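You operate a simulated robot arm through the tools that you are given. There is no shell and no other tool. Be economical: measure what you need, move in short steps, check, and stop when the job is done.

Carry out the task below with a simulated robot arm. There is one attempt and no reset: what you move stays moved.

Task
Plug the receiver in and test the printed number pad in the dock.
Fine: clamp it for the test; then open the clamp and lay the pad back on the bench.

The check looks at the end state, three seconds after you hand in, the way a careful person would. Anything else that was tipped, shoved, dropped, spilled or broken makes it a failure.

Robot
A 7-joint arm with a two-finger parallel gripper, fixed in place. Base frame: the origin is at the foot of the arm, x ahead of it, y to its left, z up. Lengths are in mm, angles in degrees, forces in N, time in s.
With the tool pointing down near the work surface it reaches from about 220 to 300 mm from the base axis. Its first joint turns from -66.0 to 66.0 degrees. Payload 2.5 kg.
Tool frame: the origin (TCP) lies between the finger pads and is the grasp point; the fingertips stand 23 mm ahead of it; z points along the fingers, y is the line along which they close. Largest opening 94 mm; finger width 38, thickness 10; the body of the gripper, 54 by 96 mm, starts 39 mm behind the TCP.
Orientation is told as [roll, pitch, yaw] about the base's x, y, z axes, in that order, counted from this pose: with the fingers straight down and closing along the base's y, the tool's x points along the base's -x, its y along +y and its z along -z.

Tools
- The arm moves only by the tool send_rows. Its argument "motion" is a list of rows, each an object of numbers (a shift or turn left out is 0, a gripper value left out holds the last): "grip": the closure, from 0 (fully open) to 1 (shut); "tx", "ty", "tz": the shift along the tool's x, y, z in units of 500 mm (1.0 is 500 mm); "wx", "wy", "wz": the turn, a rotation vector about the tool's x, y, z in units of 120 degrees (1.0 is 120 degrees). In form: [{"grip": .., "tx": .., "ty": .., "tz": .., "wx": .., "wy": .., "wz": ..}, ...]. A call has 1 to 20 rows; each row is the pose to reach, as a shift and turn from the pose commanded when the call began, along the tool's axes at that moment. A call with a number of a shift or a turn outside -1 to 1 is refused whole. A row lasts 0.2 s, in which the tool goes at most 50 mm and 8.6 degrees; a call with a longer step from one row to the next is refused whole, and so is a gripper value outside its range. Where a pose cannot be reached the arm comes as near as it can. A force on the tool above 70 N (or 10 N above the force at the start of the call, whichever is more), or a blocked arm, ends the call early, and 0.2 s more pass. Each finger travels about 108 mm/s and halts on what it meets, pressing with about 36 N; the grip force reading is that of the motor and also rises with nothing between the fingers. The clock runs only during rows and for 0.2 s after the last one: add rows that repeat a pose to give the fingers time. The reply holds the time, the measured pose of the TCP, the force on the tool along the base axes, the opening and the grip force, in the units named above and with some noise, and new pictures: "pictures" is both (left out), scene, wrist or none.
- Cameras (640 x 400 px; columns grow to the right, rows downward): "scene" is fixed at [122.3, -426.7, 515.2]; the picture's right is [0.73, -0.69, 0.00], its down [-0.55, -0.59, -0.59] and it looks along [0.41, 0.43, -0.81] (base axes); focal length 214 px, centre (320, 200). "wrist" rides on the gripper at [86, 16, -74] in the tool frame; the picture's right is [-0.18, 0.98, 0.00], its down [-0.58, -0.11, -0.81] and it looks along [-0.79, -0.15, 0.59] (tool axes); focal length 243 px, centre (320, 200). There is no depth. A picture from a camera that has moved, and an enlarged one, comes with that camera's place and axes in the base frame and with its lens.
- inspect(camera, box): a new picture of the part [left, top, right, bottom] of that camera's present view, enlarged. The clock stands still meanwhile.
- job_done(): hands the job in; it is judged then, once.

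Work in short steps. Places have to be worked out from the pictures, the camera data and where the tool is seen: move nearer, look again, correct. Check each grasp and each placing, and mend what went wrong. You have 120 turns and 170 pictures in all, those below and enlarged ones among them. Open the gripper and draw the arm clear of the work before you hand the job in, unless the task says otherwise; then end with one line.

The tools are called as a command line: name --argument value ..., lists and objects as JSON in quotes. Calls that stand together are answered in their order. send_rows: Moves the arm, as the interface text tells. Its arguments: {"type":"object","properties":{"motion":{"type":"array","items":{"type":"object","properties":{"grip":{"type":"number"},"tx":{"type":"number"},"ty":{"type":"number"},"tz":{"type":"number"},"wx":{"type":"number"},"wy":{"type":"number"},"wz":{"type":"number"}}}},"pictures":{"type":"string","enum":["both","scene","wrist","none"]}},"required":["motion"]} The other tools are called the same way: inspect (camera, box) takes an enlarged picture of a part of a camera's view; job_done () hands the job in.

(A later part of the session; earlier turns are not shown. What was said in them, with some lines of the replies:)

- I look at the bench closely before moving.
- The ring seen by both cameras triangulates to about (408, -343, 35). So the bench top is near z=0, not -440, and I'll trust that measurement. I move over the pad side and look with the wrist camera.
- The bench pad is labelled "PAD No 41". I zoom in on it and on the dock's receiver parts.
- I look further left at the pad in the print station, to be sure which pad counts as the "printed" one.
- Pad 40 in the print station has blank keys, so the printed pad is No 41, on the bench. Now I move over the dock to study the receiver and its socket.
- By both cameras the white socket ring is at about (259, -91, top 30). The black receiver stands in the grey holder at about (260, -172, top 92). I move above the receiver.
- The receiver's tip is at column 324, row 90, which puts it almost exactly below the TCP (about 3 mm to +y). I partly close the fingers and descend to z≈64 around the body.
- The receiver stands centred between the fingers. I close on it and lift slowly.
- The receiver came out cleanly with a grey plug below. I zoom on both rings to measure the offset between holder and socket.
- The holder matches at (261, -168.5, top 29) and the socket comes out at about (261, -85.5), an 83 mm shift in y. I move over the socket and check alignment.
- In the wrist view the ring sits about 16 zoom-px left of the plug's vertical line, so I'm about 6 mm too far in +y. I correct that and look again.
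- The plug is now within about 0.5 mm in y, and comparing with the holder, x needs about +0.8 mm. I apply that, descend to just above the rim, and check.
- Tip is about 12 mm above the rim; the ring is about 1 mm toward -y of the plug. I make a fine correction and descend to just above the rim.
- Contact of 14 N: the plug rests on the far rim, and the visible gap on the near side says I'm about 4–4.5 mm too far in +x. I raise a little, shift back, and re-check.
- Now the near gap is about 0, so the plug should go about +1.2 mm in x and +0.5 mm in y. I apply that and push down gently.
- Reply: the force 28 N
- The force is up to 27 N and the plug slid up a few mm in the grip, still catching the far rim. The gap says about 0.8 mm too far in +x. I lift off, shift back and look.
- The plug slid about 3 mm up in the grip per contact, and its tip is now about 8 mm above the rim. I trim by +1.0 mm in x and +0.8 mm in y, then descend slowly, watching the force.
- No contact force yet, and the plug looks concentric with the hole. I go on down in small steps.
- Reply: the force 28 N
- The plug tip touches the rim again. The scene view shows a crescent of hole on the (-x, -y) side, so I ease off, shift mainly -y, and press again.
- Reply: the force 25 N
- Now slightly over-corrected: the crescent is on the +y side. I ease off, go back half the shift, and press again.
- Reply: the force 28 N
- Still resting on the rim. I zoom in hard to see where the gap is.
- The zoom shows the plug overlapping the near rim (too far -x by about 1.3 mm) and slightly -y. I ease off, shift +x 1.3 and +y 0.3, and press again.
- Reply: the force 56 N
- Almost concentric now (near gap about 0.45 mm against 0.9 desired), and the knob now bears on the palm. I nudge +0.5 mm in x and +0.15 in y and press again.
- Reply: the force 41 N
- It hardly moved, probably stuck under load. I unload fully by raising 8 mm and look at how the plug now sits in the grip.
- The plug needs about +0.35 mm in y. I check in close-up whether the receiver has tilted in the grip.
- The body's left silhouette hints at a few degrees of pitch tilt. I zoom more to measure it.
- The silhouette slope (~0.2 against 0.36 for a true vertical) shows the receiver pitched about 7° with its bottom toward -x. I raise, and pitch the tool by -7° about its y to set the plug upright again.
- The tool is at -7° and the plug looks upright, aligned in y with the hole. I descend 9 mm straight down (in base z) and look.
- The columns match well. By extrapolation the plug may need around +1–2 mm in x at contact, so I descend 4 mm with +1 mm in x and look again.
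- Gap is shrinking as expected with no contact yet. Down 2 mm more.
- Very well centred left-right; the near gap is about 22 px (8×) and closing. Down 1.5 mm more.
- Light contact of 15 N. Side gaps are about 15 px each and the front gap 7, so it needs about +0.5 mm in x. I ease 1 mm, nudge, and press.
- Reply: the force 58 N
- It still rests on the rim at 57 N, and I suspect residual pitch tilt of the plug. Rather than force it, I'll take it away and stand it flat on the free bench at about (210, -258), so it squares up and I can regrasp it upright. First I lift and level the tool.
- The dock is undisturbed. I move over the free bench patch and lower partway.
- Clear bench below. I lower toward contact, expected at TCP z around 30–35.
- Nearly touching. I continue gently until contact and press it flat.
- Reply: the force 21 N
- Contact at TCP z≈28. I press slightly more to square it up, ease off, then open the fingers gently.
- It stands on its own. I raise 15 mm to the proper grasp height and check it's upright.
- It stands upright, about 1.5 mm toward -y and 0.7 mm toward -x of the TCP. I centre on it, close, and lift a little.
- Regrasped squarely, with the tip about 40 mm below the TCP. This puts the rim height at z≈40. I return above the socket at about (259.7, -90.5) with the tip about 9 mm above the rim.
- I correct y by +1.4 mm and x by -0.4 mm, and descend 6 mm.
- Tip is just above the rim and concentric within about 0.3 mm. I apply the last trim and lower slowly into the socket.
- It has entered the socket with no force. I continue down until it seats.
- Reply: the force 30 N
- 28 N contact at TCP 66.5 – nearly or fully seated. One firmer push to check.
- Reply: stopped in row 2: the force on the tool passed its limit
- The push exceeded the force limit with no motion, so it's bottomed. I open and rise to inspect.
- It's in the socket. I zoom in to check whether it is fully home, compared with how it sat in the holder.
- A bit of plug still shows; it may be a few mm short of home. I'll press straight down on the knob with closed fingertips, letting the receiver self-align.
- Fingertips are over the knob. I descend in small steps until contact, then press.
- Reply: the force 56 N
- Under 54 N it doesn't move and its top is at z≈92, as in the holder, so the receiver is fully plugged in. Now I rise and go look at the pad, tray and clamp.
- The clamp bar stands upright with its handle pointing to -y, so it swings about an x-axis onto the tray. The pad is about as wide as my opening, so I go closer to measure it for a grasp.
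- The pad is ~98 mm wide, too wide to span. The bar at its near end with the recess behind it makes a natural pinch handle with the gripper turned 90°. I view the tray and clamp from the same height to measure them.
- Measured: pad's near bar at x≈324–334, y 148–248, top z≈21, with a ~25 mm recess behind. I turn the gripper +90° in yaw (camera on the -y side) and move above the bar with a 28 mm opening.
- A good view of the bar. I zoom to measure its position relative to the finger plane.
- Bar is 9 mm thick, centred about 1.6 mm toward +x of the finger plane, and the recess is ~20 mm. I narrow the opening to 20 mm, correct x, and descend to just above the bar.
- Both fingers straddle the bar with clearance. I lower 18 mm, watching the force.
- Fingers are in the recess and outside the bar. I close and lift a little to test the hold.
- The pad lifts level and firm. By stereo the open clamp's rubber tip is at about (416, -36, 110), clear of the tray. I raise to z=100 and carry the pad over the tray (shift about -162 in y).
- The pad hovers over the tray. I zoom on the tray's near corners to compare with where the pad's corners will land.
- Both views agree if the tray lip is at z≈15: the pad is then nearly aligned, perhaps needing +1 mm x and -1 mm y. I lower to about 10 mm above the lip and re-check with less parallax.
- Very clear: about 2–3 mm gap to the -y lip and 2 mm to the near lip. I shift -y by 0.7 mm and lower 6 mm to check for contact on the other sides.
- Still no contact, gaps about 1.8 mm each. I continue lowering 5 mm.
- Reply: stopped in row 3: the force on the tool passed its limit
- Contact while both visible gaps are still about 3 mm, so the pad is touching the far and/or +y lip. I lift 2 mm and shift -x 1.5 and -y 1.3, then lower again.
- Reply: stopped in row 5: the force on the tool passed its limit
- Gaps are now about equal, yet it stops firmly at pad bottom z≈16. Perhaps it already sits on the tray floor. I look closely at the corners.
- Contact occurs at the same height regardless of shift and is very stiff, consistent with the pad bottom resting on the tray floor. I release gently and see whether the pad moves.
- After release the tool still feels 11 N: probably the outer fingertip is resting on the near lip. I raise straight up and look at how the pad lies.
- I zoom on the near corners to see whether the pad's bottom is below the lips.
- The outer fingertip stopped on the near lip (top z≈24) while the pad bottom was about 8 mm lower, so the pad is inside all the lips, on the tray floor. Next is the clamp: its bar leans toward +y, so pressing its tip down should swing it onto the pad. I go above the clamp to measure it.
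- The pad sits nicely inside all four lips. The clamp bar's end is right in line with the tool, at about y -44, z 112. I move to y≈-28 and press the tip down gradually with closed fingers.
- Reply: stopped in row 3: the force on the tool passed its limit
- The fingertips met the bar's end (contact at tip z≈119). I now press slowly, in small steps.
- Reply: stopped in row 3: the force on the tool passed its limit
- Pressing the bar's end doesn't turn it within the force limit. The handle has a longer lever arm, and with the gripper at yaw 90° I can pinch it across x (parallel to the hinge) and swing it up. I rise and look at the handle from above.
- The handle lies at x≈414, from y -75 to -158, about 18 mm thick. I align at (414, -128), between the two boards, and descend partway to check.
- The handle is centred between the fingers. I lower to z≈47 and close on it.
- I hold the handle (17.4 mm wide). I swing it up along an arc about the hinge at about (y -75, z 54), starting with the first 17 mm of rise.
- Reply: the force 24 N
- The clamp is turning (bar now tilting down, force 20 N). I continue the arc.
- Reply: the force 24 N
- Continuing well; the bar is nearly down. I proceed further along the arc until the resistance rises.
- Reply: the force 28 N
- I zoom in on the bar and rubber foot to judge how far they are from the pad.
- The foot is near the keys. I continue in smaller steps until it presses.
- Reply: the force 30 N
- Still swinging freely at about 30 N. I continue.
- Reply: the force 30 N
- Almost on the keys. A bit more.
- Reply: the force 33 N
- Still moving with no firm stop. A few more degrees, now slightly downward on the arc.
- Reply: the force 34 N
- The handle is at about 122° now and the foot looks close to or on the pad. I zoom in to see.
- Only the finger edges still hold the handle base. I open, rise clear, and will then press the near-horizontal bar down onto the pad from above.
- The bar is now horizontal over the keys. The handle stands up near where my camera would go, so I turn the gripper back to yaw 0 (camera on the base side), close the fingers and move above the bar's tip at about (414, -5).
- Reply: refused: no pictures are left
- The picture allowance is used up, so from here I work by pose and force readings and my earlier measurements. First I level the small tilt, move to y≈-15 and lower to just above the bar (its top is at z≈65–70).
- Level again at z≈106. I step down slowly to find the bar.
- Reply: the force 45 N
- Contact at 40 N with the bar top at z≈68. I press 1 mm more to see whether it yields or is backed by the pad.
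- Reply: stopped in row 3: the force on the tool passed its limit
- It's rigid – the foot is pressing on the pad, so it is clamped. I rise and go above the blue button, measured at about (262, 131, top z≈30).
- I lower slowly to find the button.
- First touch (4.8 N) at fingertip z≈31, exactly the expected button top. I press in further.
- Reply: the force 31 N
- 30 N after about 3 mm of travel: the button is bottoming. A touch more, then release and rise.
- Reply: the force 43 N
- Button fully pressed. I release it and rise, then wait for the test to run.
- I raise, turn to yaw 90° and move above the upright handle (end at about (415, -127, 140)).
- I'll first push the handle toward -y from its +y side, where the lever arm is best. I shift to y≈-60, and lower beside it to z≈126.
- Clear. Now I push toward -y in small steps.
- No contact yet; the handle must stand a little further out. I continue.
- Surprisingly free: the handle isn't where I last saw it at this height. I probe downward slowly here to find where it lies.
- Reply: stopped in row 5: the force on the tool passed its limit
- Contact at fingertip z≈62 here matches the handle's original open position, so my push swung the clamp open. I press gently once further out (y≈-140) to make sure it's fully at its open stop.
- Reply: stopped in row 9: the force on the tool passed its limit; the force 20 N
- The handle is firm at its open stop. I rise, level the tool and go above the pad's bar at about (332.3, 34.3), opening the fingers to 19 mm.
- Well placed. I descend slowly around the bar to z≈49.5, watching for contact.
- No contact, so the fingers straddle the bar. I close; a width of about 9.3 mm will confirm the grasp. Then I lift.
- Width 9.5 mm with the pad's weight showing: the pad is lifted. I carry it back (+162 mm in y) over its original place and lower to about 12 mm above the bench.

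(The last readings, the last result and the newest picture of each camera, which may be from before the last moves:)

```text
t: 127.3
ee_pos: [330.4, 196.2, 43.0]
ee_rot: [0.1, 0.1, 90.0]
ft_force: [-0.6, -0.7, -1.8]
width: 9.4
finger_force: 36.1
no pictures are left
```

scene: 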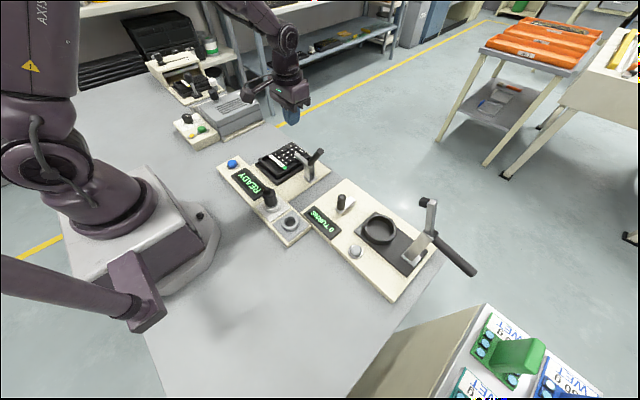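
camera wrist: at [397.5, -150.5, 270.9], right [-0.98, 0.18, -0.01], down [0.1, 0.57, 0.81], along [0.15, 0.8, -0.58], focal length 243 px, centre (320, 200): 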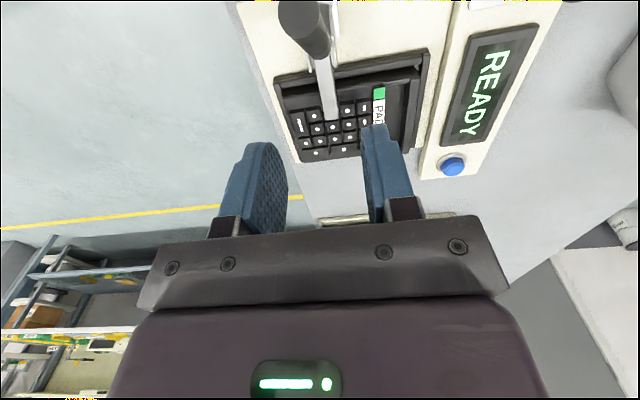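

I lower gently until the pad touches the bench.

send_rows --motion '[{"tz": 0.005}, {"tz": 0.01}, {"tz": 0.014}, {"tz": 0.017}, {"tz": 0.02}]' --pictures "none"

```text
t: 128.5
ee_pos: [330.9, 196.1, 34.5]
ee_rot: [-0.1, 0.1, 90.2]
ft_force: [0.0, 0.3, -1.5]
width: 9.3
finger_force: 35.8
no pictures are left
```

send_rows --motion '[{"tz": 0.002}, {"tz": 0.004}, {"tz": 0.006}, {"tz": 0.006}]' --pictures "none"

```text
t: 129.5
ee_pos: [331.7, 197.0, 33.0]
ee_rot: [0.0, 0.1, 90.1]
ft_force: [-6.2, -4.1, 22.0]
width: 9.5
finger_force: 35.9
no pictures are left
```

On the bench (22 N). I ease off, open to 19 mm and rise straight up out of the recess, then draw well clear.

send_rows --motion '[{"tz": -0.001}, {"tz": -0.001, "grip": 0.85}, {"tz": -0.001, "grip": 0.798}, {"tz": -0.001}, {"tz": -0.01}, {"tz": -0.03}, {"tz": -0.06}, {"tz": -0.12}, {"tz": -0.2}, {"tz": -0.28}, {"tz": -0.36}, {"tz": -0.4, "grip": 0}, {"tz": -0.4}, {"tz": -0.4}]' --pictures "none"

```text
t: 132.5
ee_pos: [330.8, 196.9, 231.3]
ee_rot: [-0.1, 0.1, 90.0]
ft_force: [1.1, 0.3, -0.2]
width: 94.2
finger_force: 0.1
no pictures are left
```

The gripper is open, unloaded and clear of the work, so I hand in.

job_done

```text
The job is handed in.
```

The receiver is plugged in, and pad No 41 was clamped, tested and laid back on the bench with the clamp open. My pictures ran out before the button press, so I never saw the test result on the display, and the clamp opening and pad return were judged by force and position only.
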